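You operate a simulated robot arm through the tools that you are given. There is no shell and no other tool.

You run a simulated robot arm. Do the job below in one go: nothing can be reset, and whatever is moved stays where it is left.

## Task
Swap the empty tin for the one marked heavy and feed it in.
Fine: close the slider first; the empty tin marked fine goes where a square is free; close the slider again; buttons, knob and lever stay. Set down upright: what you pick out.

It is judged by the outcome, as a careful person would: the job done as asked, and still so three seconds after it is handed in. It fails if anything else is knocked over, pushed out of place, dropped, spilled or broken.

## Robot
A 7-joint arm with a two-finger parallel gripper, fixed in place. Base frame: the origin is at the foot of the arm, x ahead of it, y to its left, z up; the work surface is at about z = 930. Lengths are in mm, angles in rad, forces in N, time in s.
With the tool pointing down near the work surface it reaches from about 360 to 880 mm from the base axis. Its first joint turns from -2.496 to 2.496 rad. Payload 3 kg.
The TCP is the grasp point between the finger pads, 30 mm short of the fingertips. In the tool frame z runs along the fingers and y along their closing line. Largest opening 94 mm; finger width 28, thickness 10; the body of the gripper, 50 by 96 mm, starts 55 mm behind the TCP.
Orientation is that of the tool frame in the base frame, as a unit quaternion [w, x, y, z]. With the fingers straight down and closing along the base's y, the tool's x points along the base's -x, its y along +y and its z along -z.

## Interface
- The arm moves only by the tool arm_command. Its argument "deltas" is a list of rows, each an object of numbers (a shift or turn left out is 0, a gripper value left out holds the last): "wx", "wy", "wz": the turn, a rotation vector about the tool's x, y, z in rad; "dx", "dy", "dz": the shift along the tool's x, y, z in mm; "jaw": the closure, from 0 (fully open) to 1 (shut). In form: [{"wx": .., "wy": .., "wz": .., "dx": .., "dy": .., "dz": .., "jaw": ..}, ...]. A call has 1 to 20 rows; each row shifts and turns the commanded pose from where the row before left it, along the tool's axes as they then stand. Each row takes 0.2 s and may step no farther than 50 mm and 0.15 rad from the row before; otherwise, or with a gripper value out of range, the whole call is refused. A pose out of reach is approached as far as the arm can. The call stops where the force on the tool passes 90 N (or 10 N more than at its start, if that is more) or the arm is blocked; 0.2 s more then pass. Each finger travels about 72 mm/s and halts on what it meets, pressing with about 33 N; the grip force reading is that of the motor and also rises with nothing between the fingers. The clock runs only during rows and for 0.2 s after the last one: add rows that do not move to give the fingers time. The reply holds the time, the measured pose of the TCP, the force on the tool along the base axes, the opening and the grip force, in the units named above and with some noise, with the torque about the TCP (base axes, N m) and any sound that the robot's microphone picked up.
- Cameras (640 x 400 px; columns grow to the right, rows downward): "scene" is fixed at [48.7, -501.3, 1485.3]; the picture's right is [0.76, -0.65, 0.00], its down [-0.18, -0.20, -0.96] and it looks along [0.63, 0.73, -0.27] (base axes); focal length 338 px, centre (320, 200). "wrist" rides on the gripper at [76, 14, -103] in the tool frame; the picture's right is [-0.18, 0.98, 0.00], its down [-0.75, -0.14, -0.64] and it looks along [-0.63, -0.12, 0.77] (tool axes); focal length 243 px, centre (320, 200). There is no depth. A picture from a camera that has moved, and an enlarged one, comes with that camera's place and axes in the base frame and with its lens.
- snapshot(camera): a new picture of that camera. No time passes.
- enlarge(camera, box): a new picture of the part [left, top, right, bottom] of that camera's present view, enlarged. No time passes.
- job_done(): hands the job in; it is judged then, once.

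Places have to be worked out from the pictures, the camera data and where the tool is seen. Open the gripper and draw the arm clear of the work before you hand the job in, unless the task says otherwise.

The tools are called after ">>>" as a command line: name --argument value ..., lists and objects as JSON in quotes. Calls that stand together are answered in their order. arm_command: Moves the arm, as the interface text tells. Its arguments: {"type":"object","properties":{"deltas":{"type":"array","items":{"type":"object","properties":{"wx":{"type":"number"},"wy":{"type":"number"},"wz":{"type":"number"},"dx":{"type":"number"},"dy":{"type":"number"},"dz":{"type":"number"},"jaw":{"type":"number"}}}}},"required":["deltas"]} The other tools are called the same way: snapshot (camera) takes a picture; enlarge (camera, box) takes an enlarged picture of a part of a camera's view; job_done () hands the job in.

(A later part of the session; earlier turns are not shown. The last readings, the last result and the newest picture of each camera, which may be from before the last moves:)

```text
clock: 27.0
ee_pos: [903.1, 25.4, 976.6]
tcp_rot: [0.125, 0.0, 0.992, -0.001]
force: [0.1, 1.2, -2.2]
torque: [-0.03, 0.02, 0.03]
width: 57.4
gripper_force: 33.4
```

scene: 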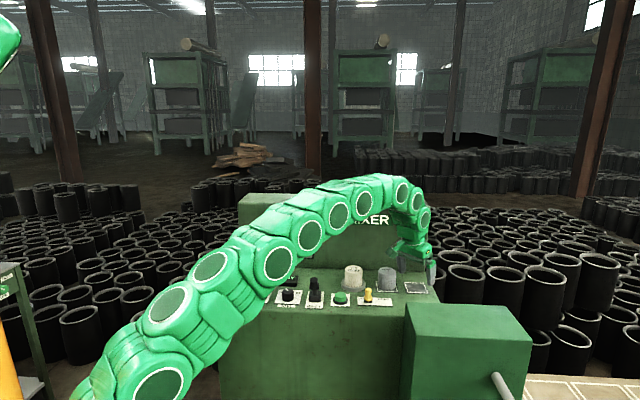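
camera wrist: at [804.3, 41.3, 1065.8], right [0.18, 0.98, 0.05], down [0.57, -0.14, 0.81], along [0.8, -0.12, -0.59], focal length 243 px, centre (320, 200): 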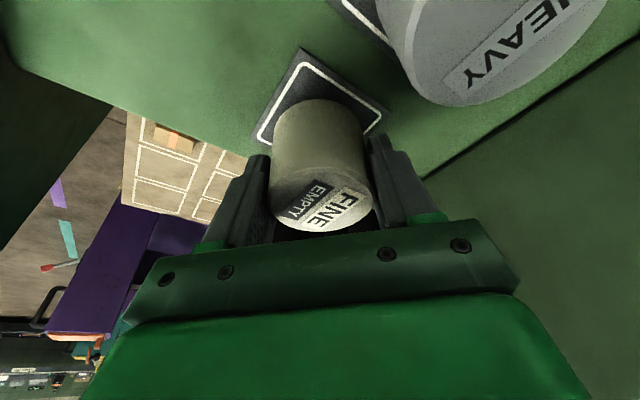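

Still only the tin's weight on the sensor (TCP z≈977), so the square lies a bit lower than the socket floor; I lower another millimetre or so.

>>> arm_command --deltas '[{"dx": 0.15, "dz": 0.58}, {"dx": 0.15, "dz": 0.58}, {}]'

>>> enlarge --camera "scene" --box '[376, 262, 428, 300]'

```text
clock: 27.8
ee_pos: [904.1, 26.3, 976.7]
tcp_rot: [0.125, 0.0, 0.992, 0.001]
force: [0.9, -3.2, 8.9]
torque: [-0.42, 0.08, 0.0]
width: 57.6
gripper_force: 33.3
```

```text
10.53 times, centred on (402, 281) of scene
camera zoom: at [48.7, -501.3, 1485.3], right [0.76, -0.65, 0.0], down [-0.18, -0.2, -0.96], along [0.63, 0.73, -0.27], focal length 3562 px, centre (-543, -653)
```

zoom: 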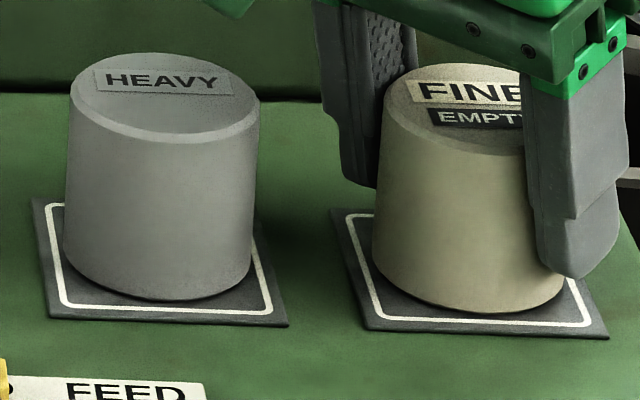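

Contact felt (≈9 N up) and the tin sits on the plate. I open the fingers and wait, then look.

>>> arm_command --deltas '[{"jaw": 0.25}, {"jaw": 0.1}, {}]'

>>> enlarge --camera "scene" --box '[360, 250, 440, 310]'

>>> snapshot --camera "wrist"

```text
clock: 28.6
ee_pos: [904.0, 27.0, 976.7]
tcp_rot: [0.125, -0.001, 0.992, 0.0]
force: [-0.2, 0.7, 0.7]
torque: [-0.02, 0.01, 0.0]
width: 84.5
gripper_force: 0.1
```

```text
6.67 times, centred on (400, 280) of scene
camera zoom: at [48.7, -501.3, 1485.3], right [0.76, -0.65, 0.0], down [-0.18, -0.2, -0.96], along [0.63, 0.73, -0.27], focal length 2256 px, centre (-213, -333)
```

zoom: 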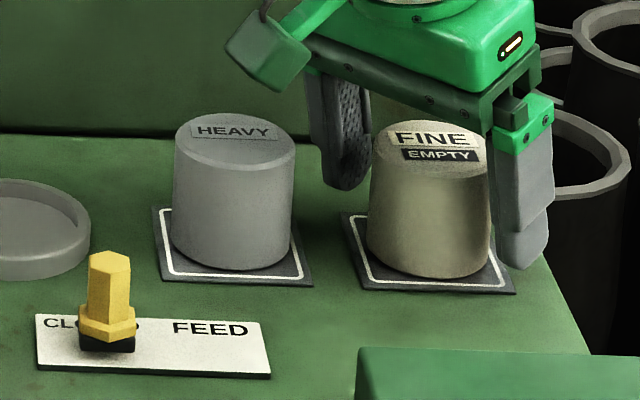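

```text
taken
camera wrist: at [803.9, 41.5, 1055.5], right [0.18, 0.98, 0.05], down [0.57, -0.14, 0.81], along [0.8, -0.12, -0.59], focal length 243 px, centre (320, 200)
```

wrist: 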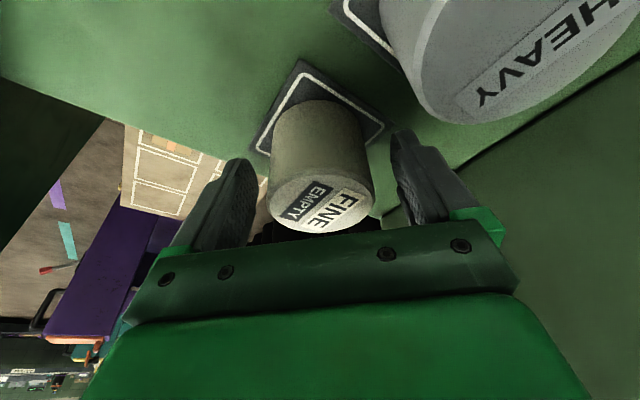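

FINE stands upright on the formerly free square. I rise straight up, open fully and shift over to hover above HEAVY.

>>> arm_command --deltas '[{"dx": -3.9, "dz": -15.3, "jaw": 0}, {"dx": -7.9, "dz": -30.7}, {"dx": -11.8, "dz": -46}, {"dx": 21.2, "dy": 21.7, "dz": -5.4}, {"dx": 21.2, "dy": 21.7, "dz": -5.4}, {"dx": 21.2, "dy": 21.7, "dz": -5.4}, {}]'

>>> snapshot --camera "wrist"

>>> enlarge --camera "scene" --box '[300, 200, 460, 310]'

```text
clock: 30.2
ee_pos: [837.4, 90.9, 1070.0]
tcp_rot: [0.125, 0.0, 0.992, 0.0]
force: [-0.9, 0.5, 0.1]
torque: [0.02, -0.02, 0.0]
width: 93.9
gripper_force: 0.1
```

```text
taken
camera wrist: at [738.1, 106.1, 1149.6], right [0.18, 0.98, 0.05], down [0.57, -0.14, 0.81], along [0.8, -0.12, -0.59], focal length 243 px, centre (320, 200)
```

wrist: 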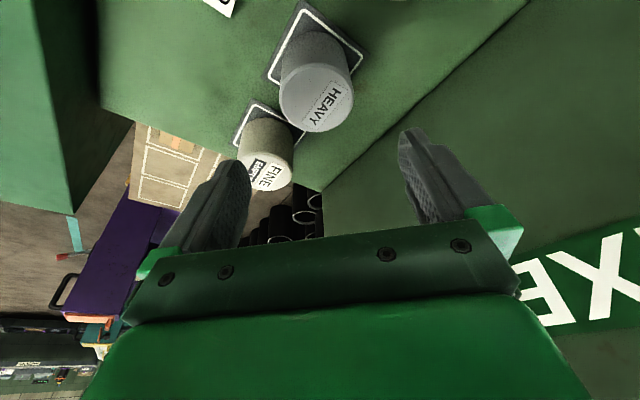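

```text
3.64 times, centred on (380, 255) of scene
camera zoom: at [48.7, -501.3, 1485.3], right [0.76, -0.65, 0.0], down [-0.18, -0.2, -0.96], along [0.63, 0.73, -0.27], focal length 1230 px, centre (102, 0)
```

zoom: 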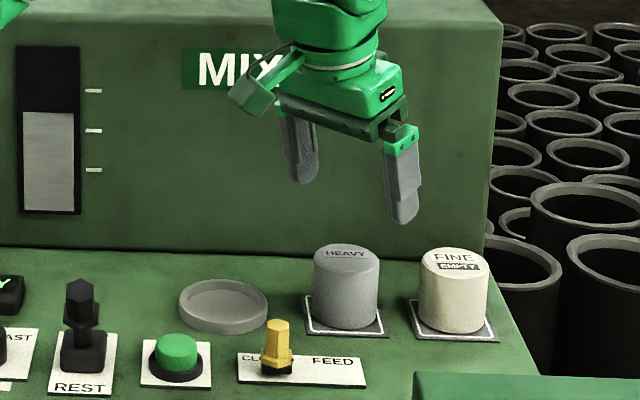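

FINE is fine on its square. I zoom on HEAVY to get its top centre precisely.

>>> enlarge --camera "wrist" --box '[240, 0, 400, 140]'

>>> enlarge --camera "scene" --box '[376, 262, 428, 300]'

```text
2.86 times, centred on (320, 70) of wrist
camera zoom: at [738.1, 106.1, 1149.6], right [0.18, 0.98, 0.05], down [0.57, -0.14, 0.81], along [0.8, -0.12, -0.59], focal length 693 px, centre (320, 571)
```

zoom: 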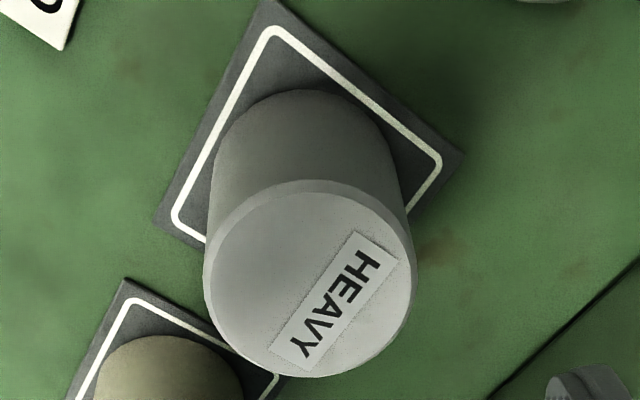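

```text
10.53 times, centred on (402, 281) of scene
camera zoom: at [48.7, -501.3, 1485.3], right [0.76, -0.65, 0.0], down [-0.18, -0.2, -0.96], along [0.63, 0.73, -0.27], focal length 3562 px, centre (-543, -653)
```

zoom: 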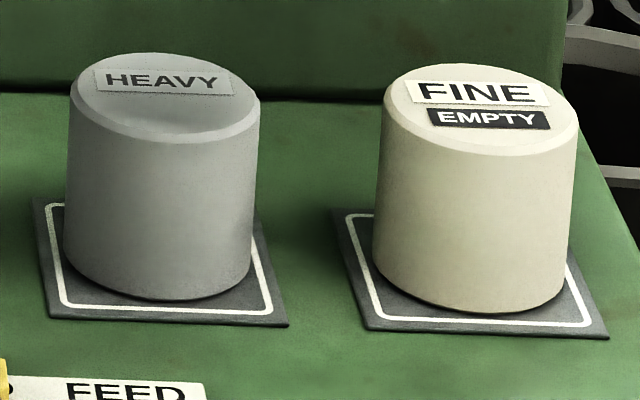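

HEAVY top centre ≈(838.2,93.1), on a plate about 3 mm lower than the socket floor. I descend around it with open jaws.

>>> arm_command --deltas '[{"dx": 7.57, "dy": 0.7, "dz": 30.6}, {"dx": 7.57, "dy": 0.6, "dz": 30.6}, {"dx": 7.57, "dy": 0.6, "dz": 30.6}, {}]'

>>> snapshot --camera "wrist"

>>> enlarge --camera "scene" --box '[340, 230, 440, 305]'

```text
clock: 31.2
ee_pos: [838.6, 90.1, 977.2]
tcp_rot: [0.124, 0.0, 0.992, 0.0]
force: [-0.3, -0.8, -0.2]
torque: [-0.04, 0.0, 0.04]
width: 94.1
gripper_force: 0.1
```

```text
taken
camera wrist: at [738.8, 105.7, 1055.9], right [0.18, 0.98, 0.05], down [0.57, -0.14, 0.81], along [0.8, -0.12, -0.59], focal length 243 px, centre (320, 200)
```

wrist: 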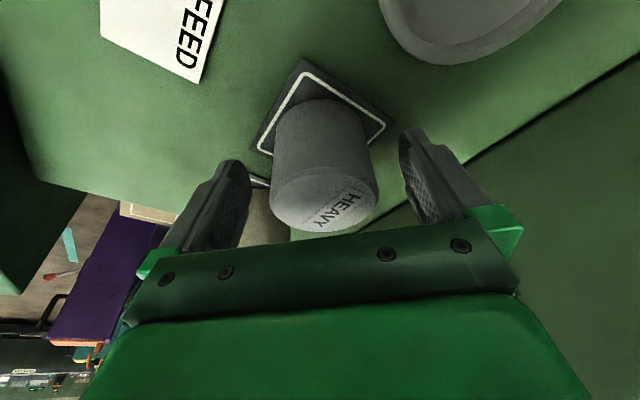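

```text
5.33 times, centred on (390, 268) of scene
camera zoom: at [48.7, -501.3, 1485.3], right [0.76, -0.65, 0.0], down [-0.18, -0.2, -0.96], along [0.63, 0.73, -0.27], focal length 1805 px, centre (-53, -160)
```

zoom: 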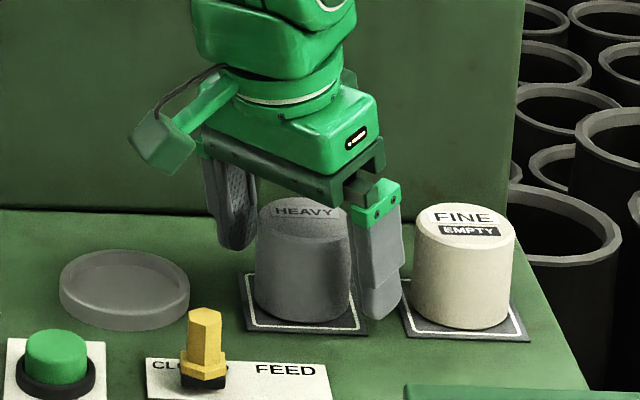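

HEAVY is between the fingers, about 1 mm off to +y compared with how FINE sat when gripped. I correct and close.

>>> arm_command --deltas '[{"dy": 1}, {"jaw": 1}, {}, {}, {}, {}]'

>>> snapshot --camera "wrist"

```text
clock: 32.6
ee_pos: [838.3, 92.6, 976.2]
tcp_rot: [0.125, 0.0, 0.992, 0.0]
force: [-0.5, -0.7, 0.9]
torque: [0.08, -0.01, -0.04]
width: 57.8
gripper_force: 32.7
```

```text
taken
camera wrist: at [738.5, 107.7, 1056.2], right [0.18, 0.98, 0.05], down [0.57, -0.14, 0.81], along [0.8, -0.12, -0.59], focal length 243 px, centre (320, 200)
```

wrist: 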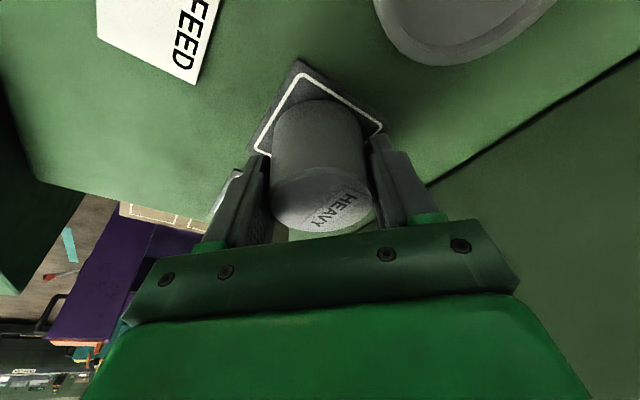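

HEAVY is gripped at 57.8 mm. I lift it a little, slowly, and check weight and slip.

>>> arm_command --deltas '[{"dx": -0.62, "dz": -2.4}, {"dx": -1.24, "dz": -4.85}, {"dx": -1.86, "dz": -7.3}, {"dx": -2.48, "dz": -9.7}, {}]'

>>> snapshot --camera "wrist"

>>> enlarge --camera "scene" --box '[340, 230, 440, 305]'

```text
clock: 33.8
ee_pos: [839.2, 94.0, 1000.2]
tcp_rot: [0.125, 0.001, 0.992, 0.001]
force: [0.6, -0.2, -2.1]
torque: [0.01, 0.01, 0.0]
width: 57.7
gripper_force: 32.6
```

```text
taken
camera wrist: at [739.1, 108.8, 1079.8], right [0.18, 0.98, 0.05], down [0.57, -0.14, 0.81], along [0.8, -0.12, -0.59], focal length 243 px, centre (320, 200)
```

wrist: 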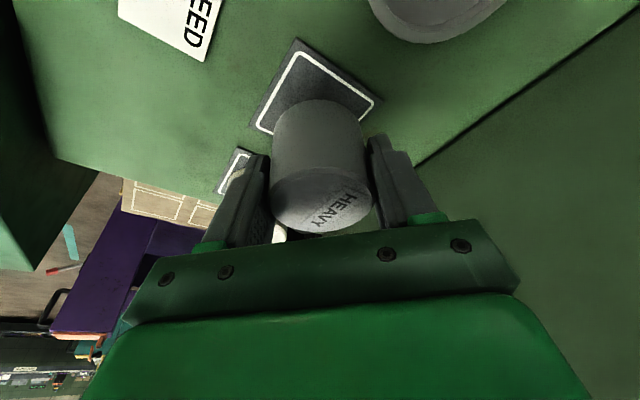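

```text
5.33 times, centred on (390, 268) of scene
camera zoom: at [48.7, -501.3, 1485.3], right [0.76, -0.65, 0.0], down [-0.18, -0.2, -0.96], along [0.63, 0.73, -0.27], focal length 1805 px, centre (-53, -160)
```

zoom: 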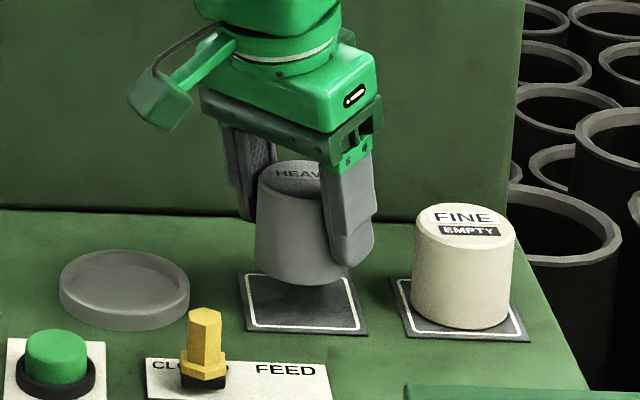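

HEAVY hangs upright (≈0.2 kg). Before carrying it over I zoom on the empty socket ring to fix its centre.

>>> enlarge --camera "scene" --box '[335, 258, 375, 298]'

>>> enlarge --camera "wrist" --box '[350, 0, 530, 60]'

```text
10.00 times, centred on (355, 278) of scene
camera zoom: at [48.7, -501.3, 1485.3], right [0.76, -0.65, 0.0], down [-0.18, -0.2, -0.96], along [0.63, 0.73, -0.27], focal length 3384 px, centre (-30, -580)
```

zoom: 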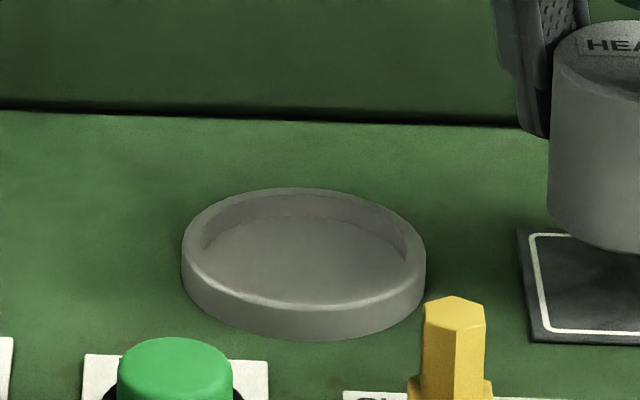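

```text
3.56 times, centred on (440, 30) of wrist
camera zoom: at [739.1, 108.8, 1079.8], right [0.18, 0.98, 0.05], down [0.57, -0.14, 0.81], along [0.8, -0.12, -0.59], focal length 863 px, centre (-107, 804)
```

zoom: 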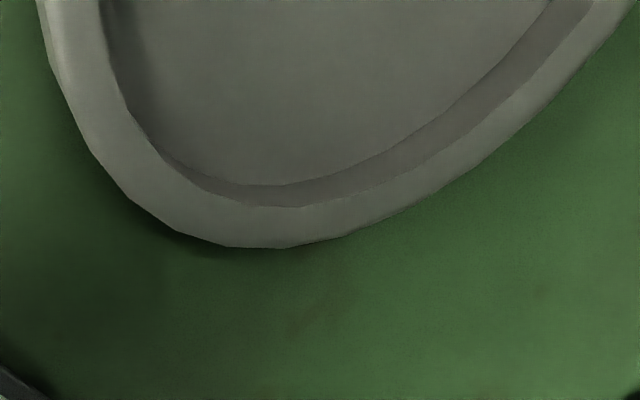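

The socket's inner bore is ≈64–65 mm and centred near (763,166). I raise HEAVY slightly and carry it over the socket.

>>> arm_command --deltas '[{"dx": -2.48, "dz": -9.7}, {"dx": -2.48, "dz": -9.7}, {"dx": 14.56, "dy": 14.54, "dz": -3.72}, {"dx": 14.56, "dy": 14.54, "dz": -3.72}, {"dx": 14.56, "dy": 14.54, "dz": -3.72}, {"dx": 14.56, "dy": 14.54, "dz": -3.72}, {"dx": 14.56, "dy": 14.54, "dz": -3.72}, {}]'

>>> snapshot --camera "wrist"

>>> enlarge --camera "scene" --box '[310, 230, 410, 305]'

```text
clock: 35.6
ee_pos: [760.7, 165.1, 1023.1]
tcp_rot: [0.124, 0.0, 0.992, 0.0]
force: [0.2, -0.1, -2.0]
torque: [-0.03, -0.01, -0.02]
width: 57.6
gripper_force: 33.4
```

```text
taken
camera wrist: at [661.1, 180.2, 1101.7], right [0.18, 0.98, 0.05], down [0.57, -0.14, 0.81], along [0.8, -0.12, -0.59], focal length 243 px, centre (320, 200)
```

wrist: 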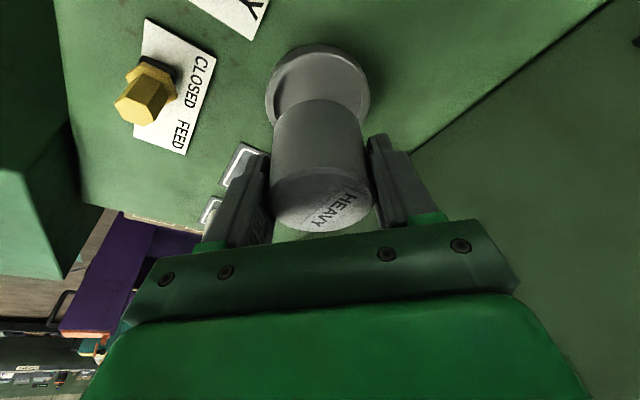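

```text
5.33 times, centred on (360, 268) of scene
camera zoom: at [48.7, -501.3, 1485.3], right [0.76, -0.65, 0.0], down [-0.18, -0.2, -0.96], along [0.63, 0.73, -0.27], focal length 1805 px, centre (107, -160)
```

zoom: 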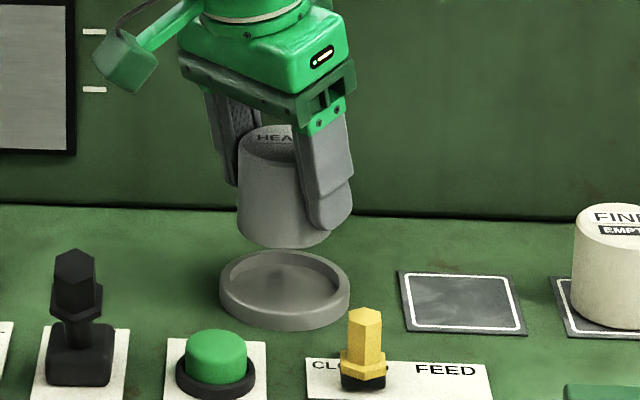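

HEAVY is above the socket; the reading is about 2 mm short in x. I zoom in to compare the tin and ring in the wrist view.

>>> enlarge --camera "wrist" --box '[240, 30, 400, 150]'

>>> enlarge --camera "scene" --box '[335, 250, 375, 298]'

```text
3.33 times, centred on (320, 90) of wrist
camera zoom: at [661.1, 180.2, 1101.7], right [0.18, 0.98, 0.05], down [0.57, -0.14, 0.81], along [0.8, -0.12, -0.59], focal length 809 px, centre (320, 567)
```

zoom: 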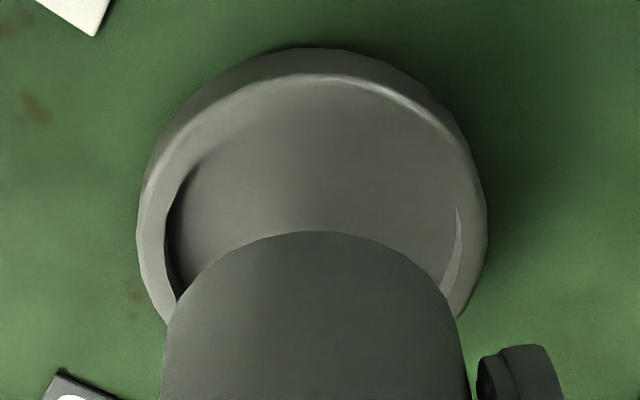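

```text
8.33 times, centred on (355, 274) of scene
camera zoom: at [48.7, -501.3, 1485.3], right [0.76, -0.65, 0.0], down [-0.18, -0.2, -0.96], along [0.63, 0.73, -0.27], focal length 2820 px, centre (28, -417)
```

zoom: 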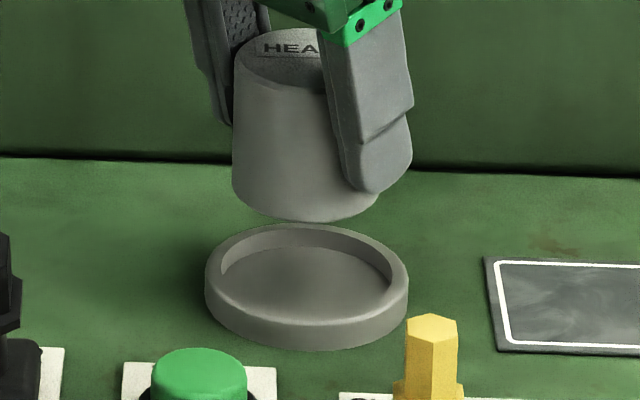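

I zoom further into the ring rim in both views to get the offset in x right before inserting.

>>> enlarge --camera "wrist" --box '[262, 38, 378, 108]'

>>> enlarge --camera "scene" --box '[340, 270, 372, 294]'

```text
5.52 times, centred on (320, 73) of wrist
camera zoom: at [661.1, 180.2, 1101.7], right [0.18, 0.98, 0.05], down [0.57, -0.14, 0.81], along [0.8, -0.12, -0.59], focal length 1339 px, centre (320, 901)
```

zoom: 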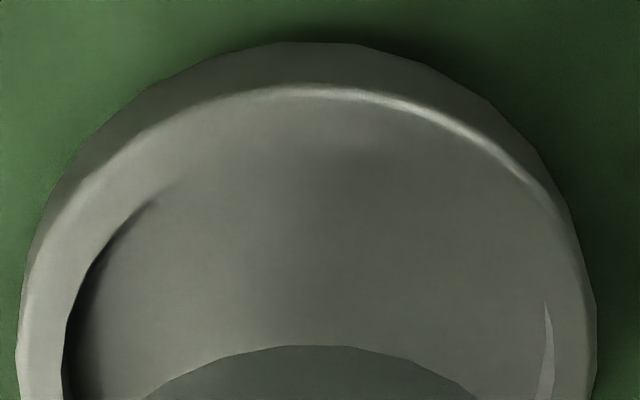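

```text
16.00 times, centred on (356, 282) of scene
camera zoom: at [48.7, -501.3, 1485.3], right [0.76, -0.65, 0.0], down [-0.18, -0.2, -0.96], along [0.63, 0.73, -0.27], focal length 5414 px, centre (-256, -1112)
```

zoom: 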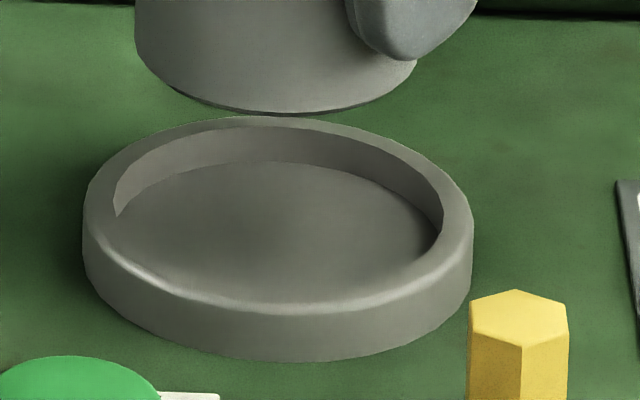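

Socket centre relative to the tool comes out at about +2.9 mm in x and +1.0 mm in y, agreeing with where FINE was picked. I correct that and lower HEAVY to just above the rim.

>>> arm_command --deltas '[{"dx": -2.81, "dy": 1.0, "dz": 0.72}, {"dx": 2.56, "dz": 10}, {"dx": 2.56, "dz": 10}, {"dx": 2.3, "dz": 9}, {}]'

>>> snapshot --camera "wrist"

>>> enlarge --camera "scene" --box '[335, 258, 379, 298]'

>>> enlarge --camera "wrist" --box '[240, 40, 400, 160]'

```text
clock: 36.8
ee_pos: [764.8, 167.4, 990.6]
tcp_rot: [0.126, 0.0, 0.992, 0.0]
force: [0.8, -0.4, -0.8]
torque: [0.0, -0.02, 0.0]
width: 57.5
gripper_force: 32.4
```

```text
taken
camera wrist: at [665.6, 181.7, 1070.2], right [0.18, 0.98, 0.05], down [0.57, -0.14, 0.81], along [0.8, -0.12, -0.59], focal length 243 px, centre (320, 200)
```

wrist: 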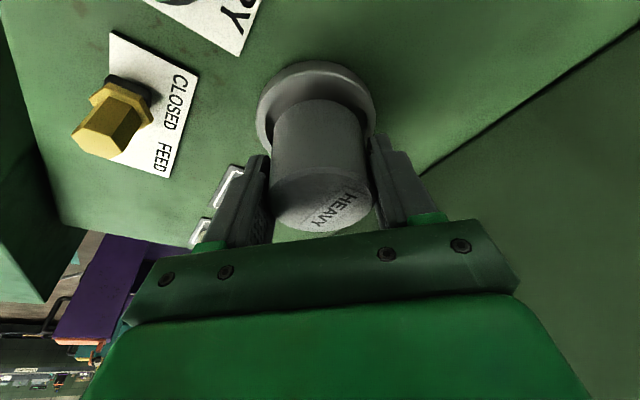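

```text
10.00 times, centred on (357, 278) of scene
camera zoom: at [48.7, -501.3, 1485.3], right [0.76, -0.65, 0.0], down [-0.18, -0.2, -0.96], along [0.63, 0.73, -0.27], focal length 3384 px, centre (-50, -580)
```

zoom: 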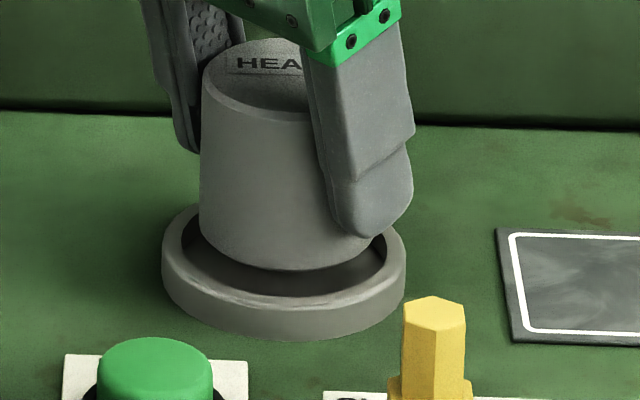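

```text
3.33 times, centred on (320, 100) of wrist
camera zoom: at [665.6, 181.7, 1070.2], right [0.18, 0.98, 0.05], down [0.57, -0.14, 0.81], along [0.8, -0.12, -0.59], focal length 809 px, centre (320, 533)
```

zoom: 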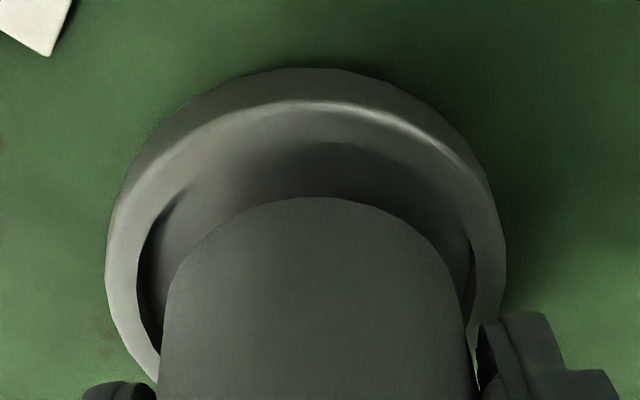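

Tin is nearly concentric with the ring, about 1 mm too far in x and y. I correct by that and lower slowly into the socket, watching forces.

>>> arm_command --deltas '[{"dx": 0.97, "dy": -0.7, "dz": -0.25}, {"dx": 0.5, "dz": 1.94}, {"dx": 0.5, "dz": 1.94}, {"dx": 0.5, "dz": 1.94}, {}]'

```text
clock: 38.0
ee_pos: [764.6, 165.8, 984.7]
tcp_rot: [0.124, 0.0, 0.992, 0.0]
force: [-0.6, -0.2, -1.8]
torque: [0.0, -0.03, 0.03]
width: 57.4
gripper_force: 32.8
```

No extra force; base is at rim height. I continue down in 1 mm steps.

>>> arm_command --deltas '[{"dx": 0.25, "dz": 0.97}, {"dx": 0.25, "dz": 0.97}, {}]'

>>> enlarge --camera "scene" --box '[335, 258, 379, 298]'

>>> enlarge --camera "wrist" --box '[240, 40, 400, 160]'

```text
clock: 38.8
ee_pos: [764.6, 165.2, 984.8]
tcp_rot: [0.124, 0.0, 0.992, 0.0]
force: [-0.4, -0.1, -2.7]
torque: [-0.04, 0.01, -0.03]
width: 57.6
gripper_force: 32.9
```

```text
10.00 times, centred on (357, 278) of scene
camera zoom: at [48.7, -501.3, 1485.3], right [0.76, -0.65, 0.0], down [-0.18, -0.2, -0.96], along [0.63, 0.73, -0.27], focal length 3384 px, centre (-50, -580)
```

zoom: 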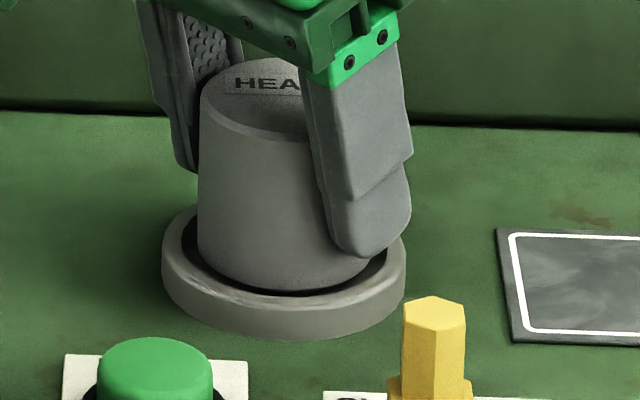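

```text
3.33 times, centred on (320, 100) of wrist
camera zoom: at [664.8, 181.4, 1063.7], right [0.18, 0.98, 0.05], down [0.57, -0.14, 0.81], along [0.8, -0.12, -0.59], focal length 809 px, centre (320, 533)
```

zoom: 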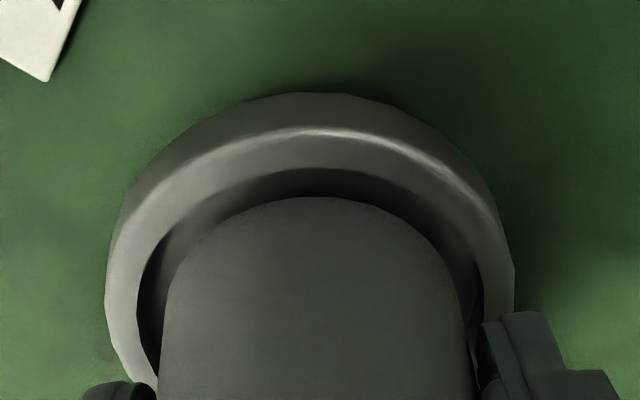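

The tin is entering concentrically (≈1 mm to the right). I shift a hair and keep lowering to seat it.

>>> arm_command --deltas '[{"dx": 0.25, "dy": -0.6, "dz": 0.97}, {"dx": 0.25, "dz": 0.97}, {}]'

```text
clock: 39.6
ee_pos: [764.6, 165.9, 981.9]
tcp_rot: [0.124, 0.0, 0.992, 0.001]
force: [0.6, -0.5, -2.6]
torque: [0.0, 0.02, 0.01]
width: 57.5
gripper_force: 33.0
```

Still hanging freely at z≈982; I go on another 1.5 mm.

>>> arm_command --deltas '[{"dx": 0.2, "dz": 0.78}, {"dx": 0.2, "dz": 0.78}, {}]'

```text
clock: 40.4
ee_pos: [765.7, 166.9, 980.5]
tcp_rot: [0.124, 0.0, 0.992, -0.001]
force: [0.1, 0.5, -2.3]
torque: [-0.01, 0.0, 0.02]
width: 57.8
gripper_force: 32.8
```

No contact yet at z≈980.5; I lower another millimetre in small steps.

>>> arm_command --deltas '[{"dx": 0.15, "dz": 0.58}, {"dx": 0.15, "dz": 0.58}, {}]'

```text
clock: 41.2
ee_pos: [764.1, 166.5, 978.6]
tcp_rot: [0.124, 0.001, 0.992, 0.0]
force: [0.2, 0.4, -2.6]
torque: [0.04, -0.02, 0.01]
width: 57.5
gripper_force: 33.2
```

Still free; expected seating is about here, so I proceed half a millimetre at a time.

>>> arm_command --deltas '[{"dx": 0.13, "dz": 0.5}, {"dx": 0.13, "dz": 0.5}, {}]'

>>> enlarge --camera "scene" --box '[335, 258, 379, 298]'

```text
clock: 42.0
ee_pos: [766.1, 166.4, 977.7]
tcp_rot: [0.125, 0.0, 0.992, 0.001]
force: [-2.4, -0.8, 11.8]
torque: [-0.22, 0.35, -0.07]
width: 57.4
gripper_force: 33.6
```

```text
10.00 times, centred on (357, 278) of scene
camera zoom: at [48.7, -501.3, 1485.3], right [0.76, -0.65, 0.0], down [-0.18, -0.2, -0.96], along [0.63, 0.73, -0.27], focal length 3384 px, centre (-50, -580)
```

zoom: 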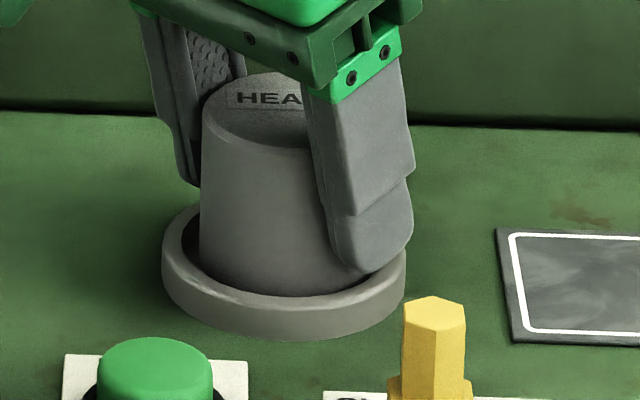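

Contact (≈12 N) at about the same height FINE sat; the tin is seated. I release.

>>> arm_command --deltas '[{"jaw": 0.25}, {"jaw": 0.0}, {}, {}]'

>>> enlarge --camera "scene" --box '[310, 230, 410, 305]'

>>> snapshot --camera "wrist"

```text
clock: 43.0
ee_pos: [764.9, 166.7, 977.1]
tcp_rot: [0.125, 0.0, 0.992, 0.0]
force: [0.1, -0.9, 0.1]
torque: [0.02, -0.03, -0.03]
width: 94.2
gripper_force: 0.1
```

```text
5.33 times, centred on (360, 268) of scene
camera zoom: at [48.7, -501.3, 1485.3], right [0.76, -0.65, 0.0], down [-0.18, -0.2, -0.96], along [0.63, 0.73, -0.27], focal length 1805 px, centre (107, -160)
```

zoom: 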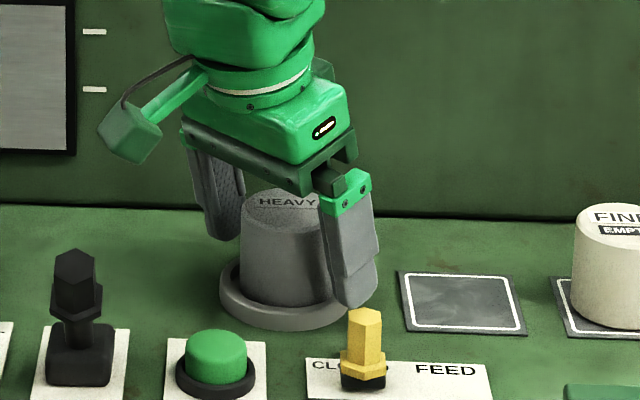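

```text
taken
camera wrist: at [666.0, 181.2, 1057.5], right [0.18, 0.98, 0.05], down [0.57, -0.14, 0.81], along [0.8, -0.12, -0.59], focal length 243 px, centre (320, 200)
```

wrist: 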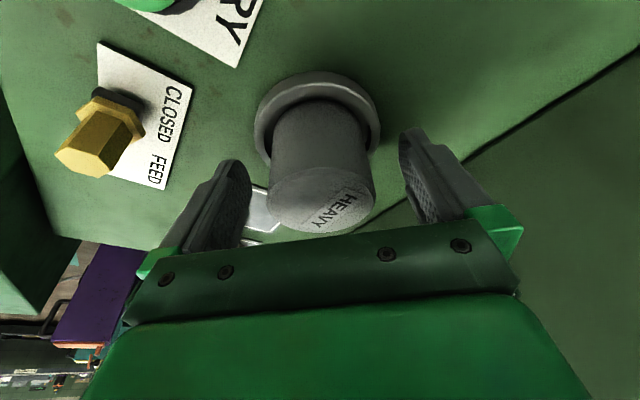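

HEAVY stands in the socket upright. I rise straight up, undo the tilt and turn the tool 45° for the slider again.

>>> arm_command --deltas '[{"dx": -3.9, "dz": -15.3}, {"dx": -7.9, "dz": -30.7}, {"dx": -11.8, "dz": -46}, {"wy": 0.125}, {"wy": 0.125}, {"wz": -0.131}, {"wz": -0.131}, {"wz": -0.131}, {"wz": -0.131}, {"wz": -0.131}, {"wz": -0.1304, "jaw": 1}, {}, {}]'

>>> enlarge --camera "scene" --box '[300, 200, 460, 310]'

```text
clock: 45.8
ee_pos: [764.4, 164.6, 1072.1]
tcp_rot: [0.0, -0.383, 0.924, 0.0]
force: [-0.1, 0.0, 0.9]
torque: [-0.01, -0.01, 0.01]
width: 0.0
gripper_force: 16.1
```

```text
3.64 times, centred on (380, 255) of scene
camera zoom: at [48.7, -501.3, 1485.3], right [0.76, -0.65, 0.0], down [-0.18, -0.2, -0.96], along [0.63, 0.73, -0.27], focal length 1230 px, centre (102, 0)
```

zoom: 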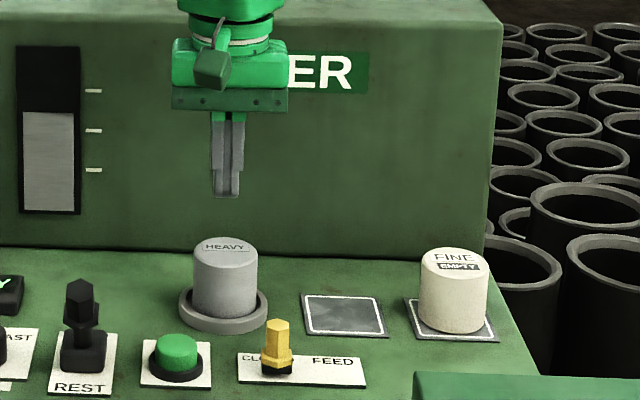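

Layout is good: HEAVY in the socket, FINE on its square, slider still CLOSED. With fingers shut I move to the left of the knob, above it first.

>>> arm_command --deltas '[{"dx": 32.3, "dy": -1.5}, {"dx": 32.3, "dy": -1.5}, {"dx": 32.4, "dy": -1.4}, {"dz": 31}, {"dz": 31}, {}]'

>>> snapshot --camera "wrist"

>>> enlarge --camera "scene" --box '[310, 230, 410, 305]'

```text
clock: 47.2
ee_pos: [699.6, 92.4, 1011.4]
tcp_rot: [0.0, -0.383, 0.924, 0.0]
force: [-0.7, -0.5, 0.6]
torque: [-0.02, 0.03, -0.02]
width: 0.2
gripper_force: 32.4
```

```text
taken
camera wrist: at [634.8, 50.5, 1112.7], right [-0.57, 0.82, 0.0], down [0.63, 0.43, 0.64], along [0.53, 0.36, -0.77], focal length 243 px, centre (320, 200)
```

wrist: 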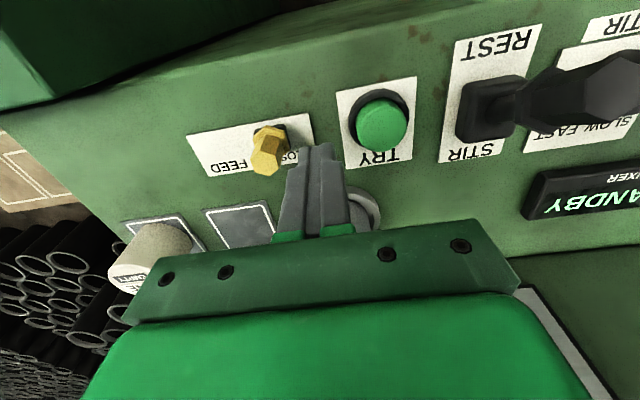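

```text
5.33 times, centred on (360, 268) of scene
camera zoom: at [48.7, -501.3, 1485.3], right [0.76, -0.65, 0.0], down [-0.18, -0.2, -0.96], along [0.63, 0.73, -0.27], focal length 1805 px, centre (107, -160)
```

zoom: 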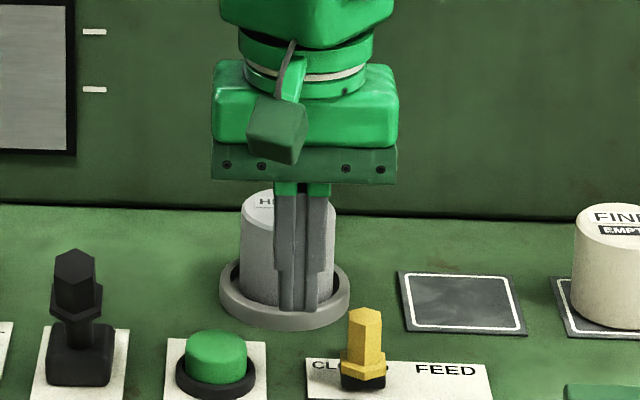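

The fingers are between the TRY button and the knob with margins on both sides. I lower beside the knob and push gently toward FEED.

>>> arm_command --deltas '[{"dz": 18}, {"dz": 18}, {}, {"dy": -6}, {"dy": -6}, {"dy": -6}, {"dy": -6}, {}]'

>>> enlarge --camera "scene" --box '[310, 230, 410, 305]'

>>> snapshot --camera "wrist"

```text
clock: 49.0
ee_pos: [718.3, 77.6, 974.8]
tcp_rot: [0.0, -0.383, 0.924, 0.0]
force: [0.4, 0.2, -0.2]
torque: [0.02, -0.01, -0.02]
width: 0.2
gripper_force: 33.2
```

```text
5.33 times, centred on (360, 268) of scene
camera zoom: at [48.7, -501.3, 1485.3], right [0.76, -0.65, 0.0], down [-0.18, -0.2, -0.96], along [0.63, 0.73, -0.27], focal length 1805 px, centre (107, -160)
```

zoom: 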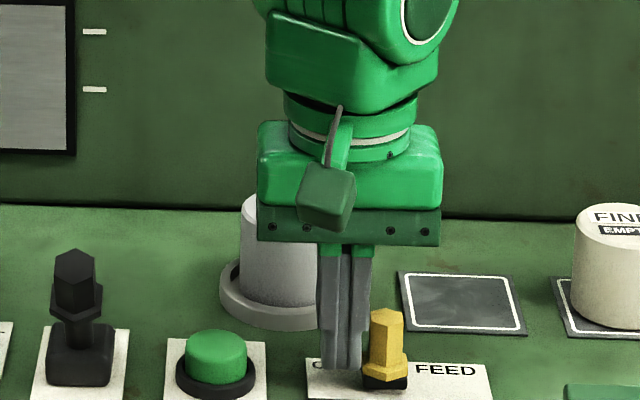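

```text
taken
camera wrist: at [653.5, 34.7, 1077.4], right [-0.57, 0.82, 0.0], down [0.63, 0.43, 0.64], along [0.53, 0.36, -0.77], focal length 243 px, centre (320, 200)
```

wrist: 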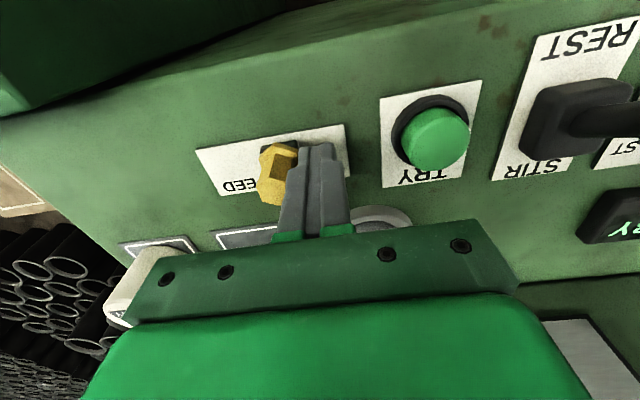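

The knob is moving right with little force. I continue toward FEED.

>>> arm_command --deltas '[{"dy": -6}, {"dy": -6}, {"dy": -6}, {"dy": -4}, {}]'

>>> enlarge --camera "scene" --box '[310, 230, 410, 305]'

>>> snapshot --camera "scene"

```text
clock: 50.2
ee_pos: [733.3, 61.4, 975.1]
tcp_rot: [0.0, -0.382, 0.924, -0.001]
force: [-0.1, 0.1, -0.1]
torque: [0.01, 0.01, 0.01]
width: 0.0
gripper_force: 32.9
```

```text
5.33 times, centred on (360, 268) of scene
camera zoom: at [48.7, -501.3, 1485.3], right [0.76, -0.65, 0.0], down [-0.18, -0.2, -0.96], along [0.63, 0.73, -0.27], focal length 1805 px, centre (107, -160)
```

zoom: 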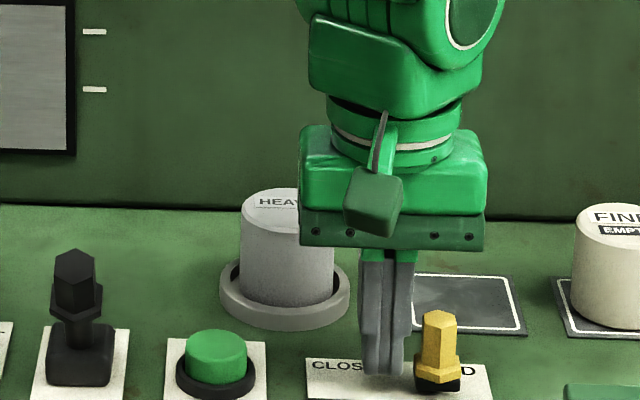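

```text
taken
```

scene: 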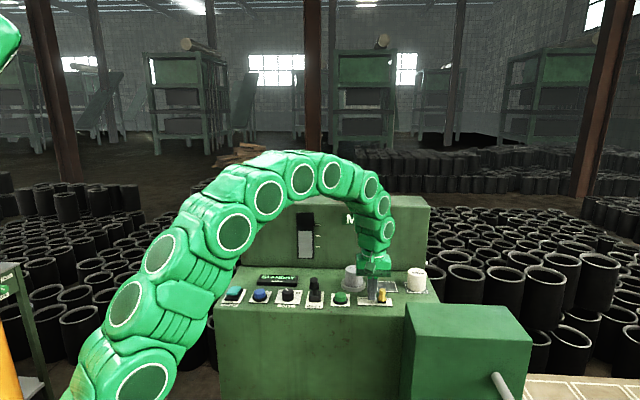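

The knob is back at its FEED place (scene column 382, as at the start). I push slightly to confirm the stop, and look at the gauge and display.

>>> arm_command --deltas '[{"dy": -3}, {"dy": -2}, {"dy": -2}, {}]'

>>> enlarge --camera "scene" --box '[230, 190, 350, 300]'

>>> enlarge --camera "scene" --box '[335, 255, 415, 310]'

```text
clock: 51.2
ee_pos: [736.0, 56.1, 973.3]
tcp_rot: [0.0, -0.383, 0.924, 0.0]
force: [-5.1, 6.6, 2.4]
torque: [-0.1, -0.02, -0.01]
width: 0.0
gripper_force: 32.8
```

```text
3.64 times, centred on (290, 245) of scene
camera zoom: at [48.7, -501.3, 1485.3], right [0.76, -0.65, 0.0], down [-0.18, -0.2, -0.96], along [0.63, 0.73, -0.27], focal length 1230 px, centre (429, 36)
```

zoom: 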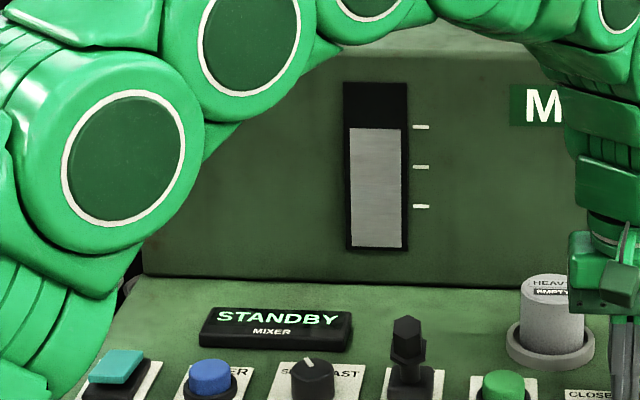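

```text
7.27 times, centred on (375, 282) of scene
camera zoom: at [48.7, -501.3, 1485.3], right [0.76, -0.65, 0.0], down [-0.18, -0.2, -0.96], along [0.63, 0.73, -0.27], focal length 2461 px, centre (-80, -400)
```

zoom: 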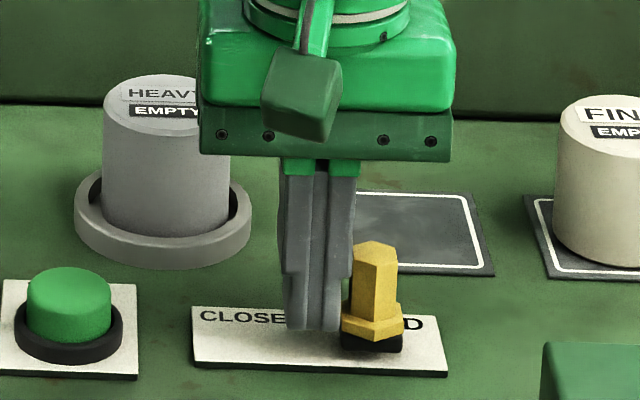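

HEAVY now reads EMPTY and the gauge rose to the top tick — it has fed, and the slider is at its FEED stop. I back off, lift over the knob to its right side, and recheck the gauge.

>>> arm_command --deltas '[{"dy": 5}, {"dy": 4}, {"dz": -25}, {"dz": -28}, {"dy": -25}, {"dy": -25}, {"dy": -25}, {}]'

>>> enlarge --camera "scene" --box '[230, 190, 350, 300]'

>>> enlarge --camera "scene" --box '[335, 250, 431, 310]'

>>> snapshot --camera "wrist"

```text
clock: 53.0
ee_pos: [787.4, 10.4, 1026.9]
tcp_rot: [0.001, -0.383, 0.924, 0.0]
force: [-0.2, -0.4, 0.0]
torque: [0.02, -0.05, 0.01]
width: 0.2
gripper_force: 32.7
```

```text
3.64 times, centred on (290, 245) of scene
camera zoom: at [48.7, -501.3, 1485.3], right [0.76, -0.65, 0.0], down [-0.18, -0.2, -0.96], along [0.63, 0.73, -0.27], focal length 1230 px, centre (429, 36)
```

zoom: 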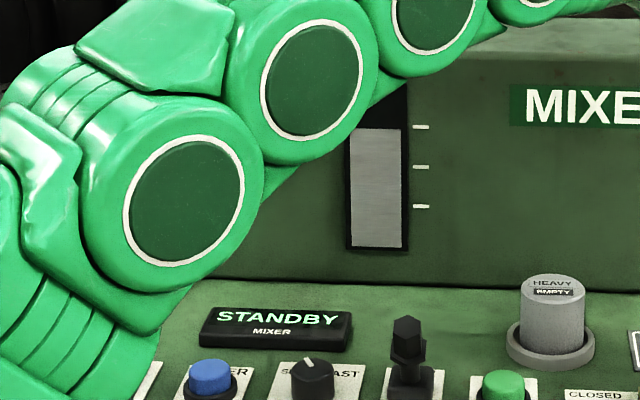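

```text
6.67 times, centred on (383, 280) of scene
camera zoom: at [48.7, -501.3, 1485.3], right [0.76, -0.65, 0.0], down [-0.18, -0.2, -0.96], along [0.63, 0.73, -0.27], focal length 2256 px, centre (-100, -333)
```

zoom: 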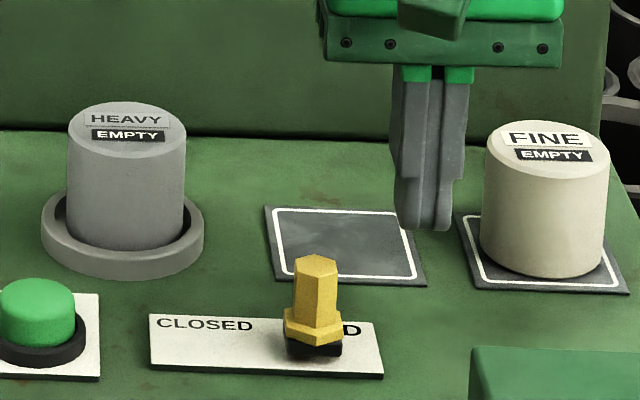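

```text
taken
camera wrist: at [721.6, -32.8, 1129.0], right [-0.57, 0.82, 0.0], down [0.63, 0.43, 0.64], along [0.53, 0.36, -0.77], focal length 243 px, centre (320, 200)
```

wrist: 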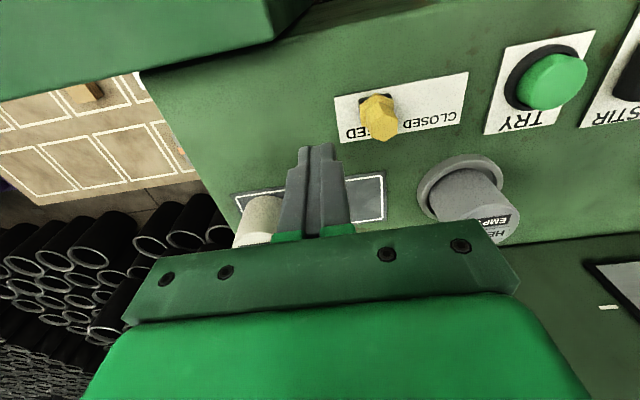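

The gauge is steady at the top tick and HEAVY shows EMPTY; the fingers are right of the knob. I lower and push the slider back to CLOSED.

>>> arm_command --deltas '[{"dx": 4, "dz": 17}, {"dz": 18}, {"dz": 17}, {}, {"dy": 8}, {"dy": 8}, {"dy": 8}, {"dy": 6}, {"dy": 6}, {"dy": 6}, {"dy": 6}, {"dy": 6}, {}]'

>>> enlarge --camera "scene" --box '[335, 250, 431, 310]'

```text
clock: 55.8
ee_pos: [743.3, 46.1, 975.7]
tcp_rot: [0.0, -0.383, 0.924, 0.0]
force: [-0.5, -0.9, 0.4]
torque: [0.04, -0.03, 0.01]
width: 0.1
gripper_force: 33.0
```

```text
6.67 times, centred on (383, 280) of scene
camera zoom: at [48.7, -501.3, 1485.3], right [0.76, -0.65, 0.0], down [-0.18, -0.2, -0.96], along [0.63, 0.73, -0.27], focal length 2256 px, centre (-100, -333)
```

zoom: 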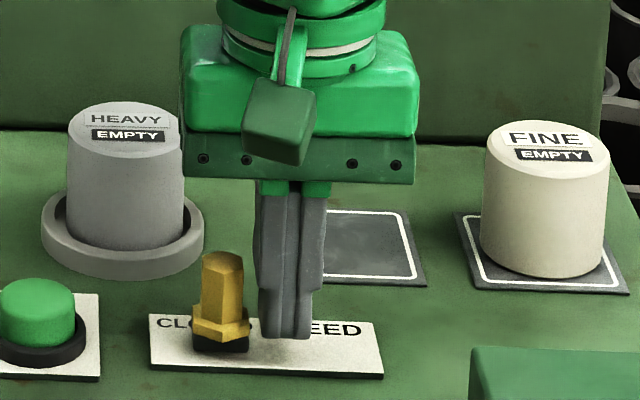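

The knob has snapped to CLOSED again. I nudge lightly to confirm the stop, then back off.

>>> arm_command --deltas '[{"dy": 3}, {"dy": 2}, {"dy": 2}, {}]'

>>> enlarge --camera "scene" --box '[345, 270, 405, 310]'

```text
clock: 56.8
ee_pos: [738.3, 48.0, 975.0]
tcp_rot: [0.001, -0.382, 0.924, -0.002]
force: [35.8, -13.5, -2.5]
torque: [-0.02, 0.0, -0.31]
width: 0.0
gripper_force: 32.9
```

```text
10.00 times, centred on (375, 290) of scene
camera zoom: at [48.7, -501.3, 1485.3], right [0.76, -0.65, 0.0], down [-0.18, -0.2, -0.96], along [0.63, 0.73, -0.27], focal length 3384 px, centre (-230, -700)
```

zoom: 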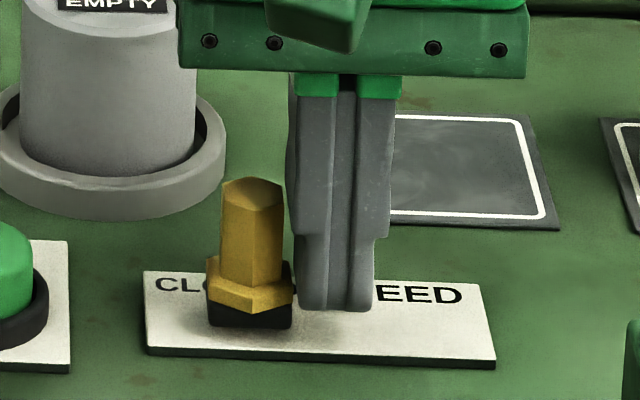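

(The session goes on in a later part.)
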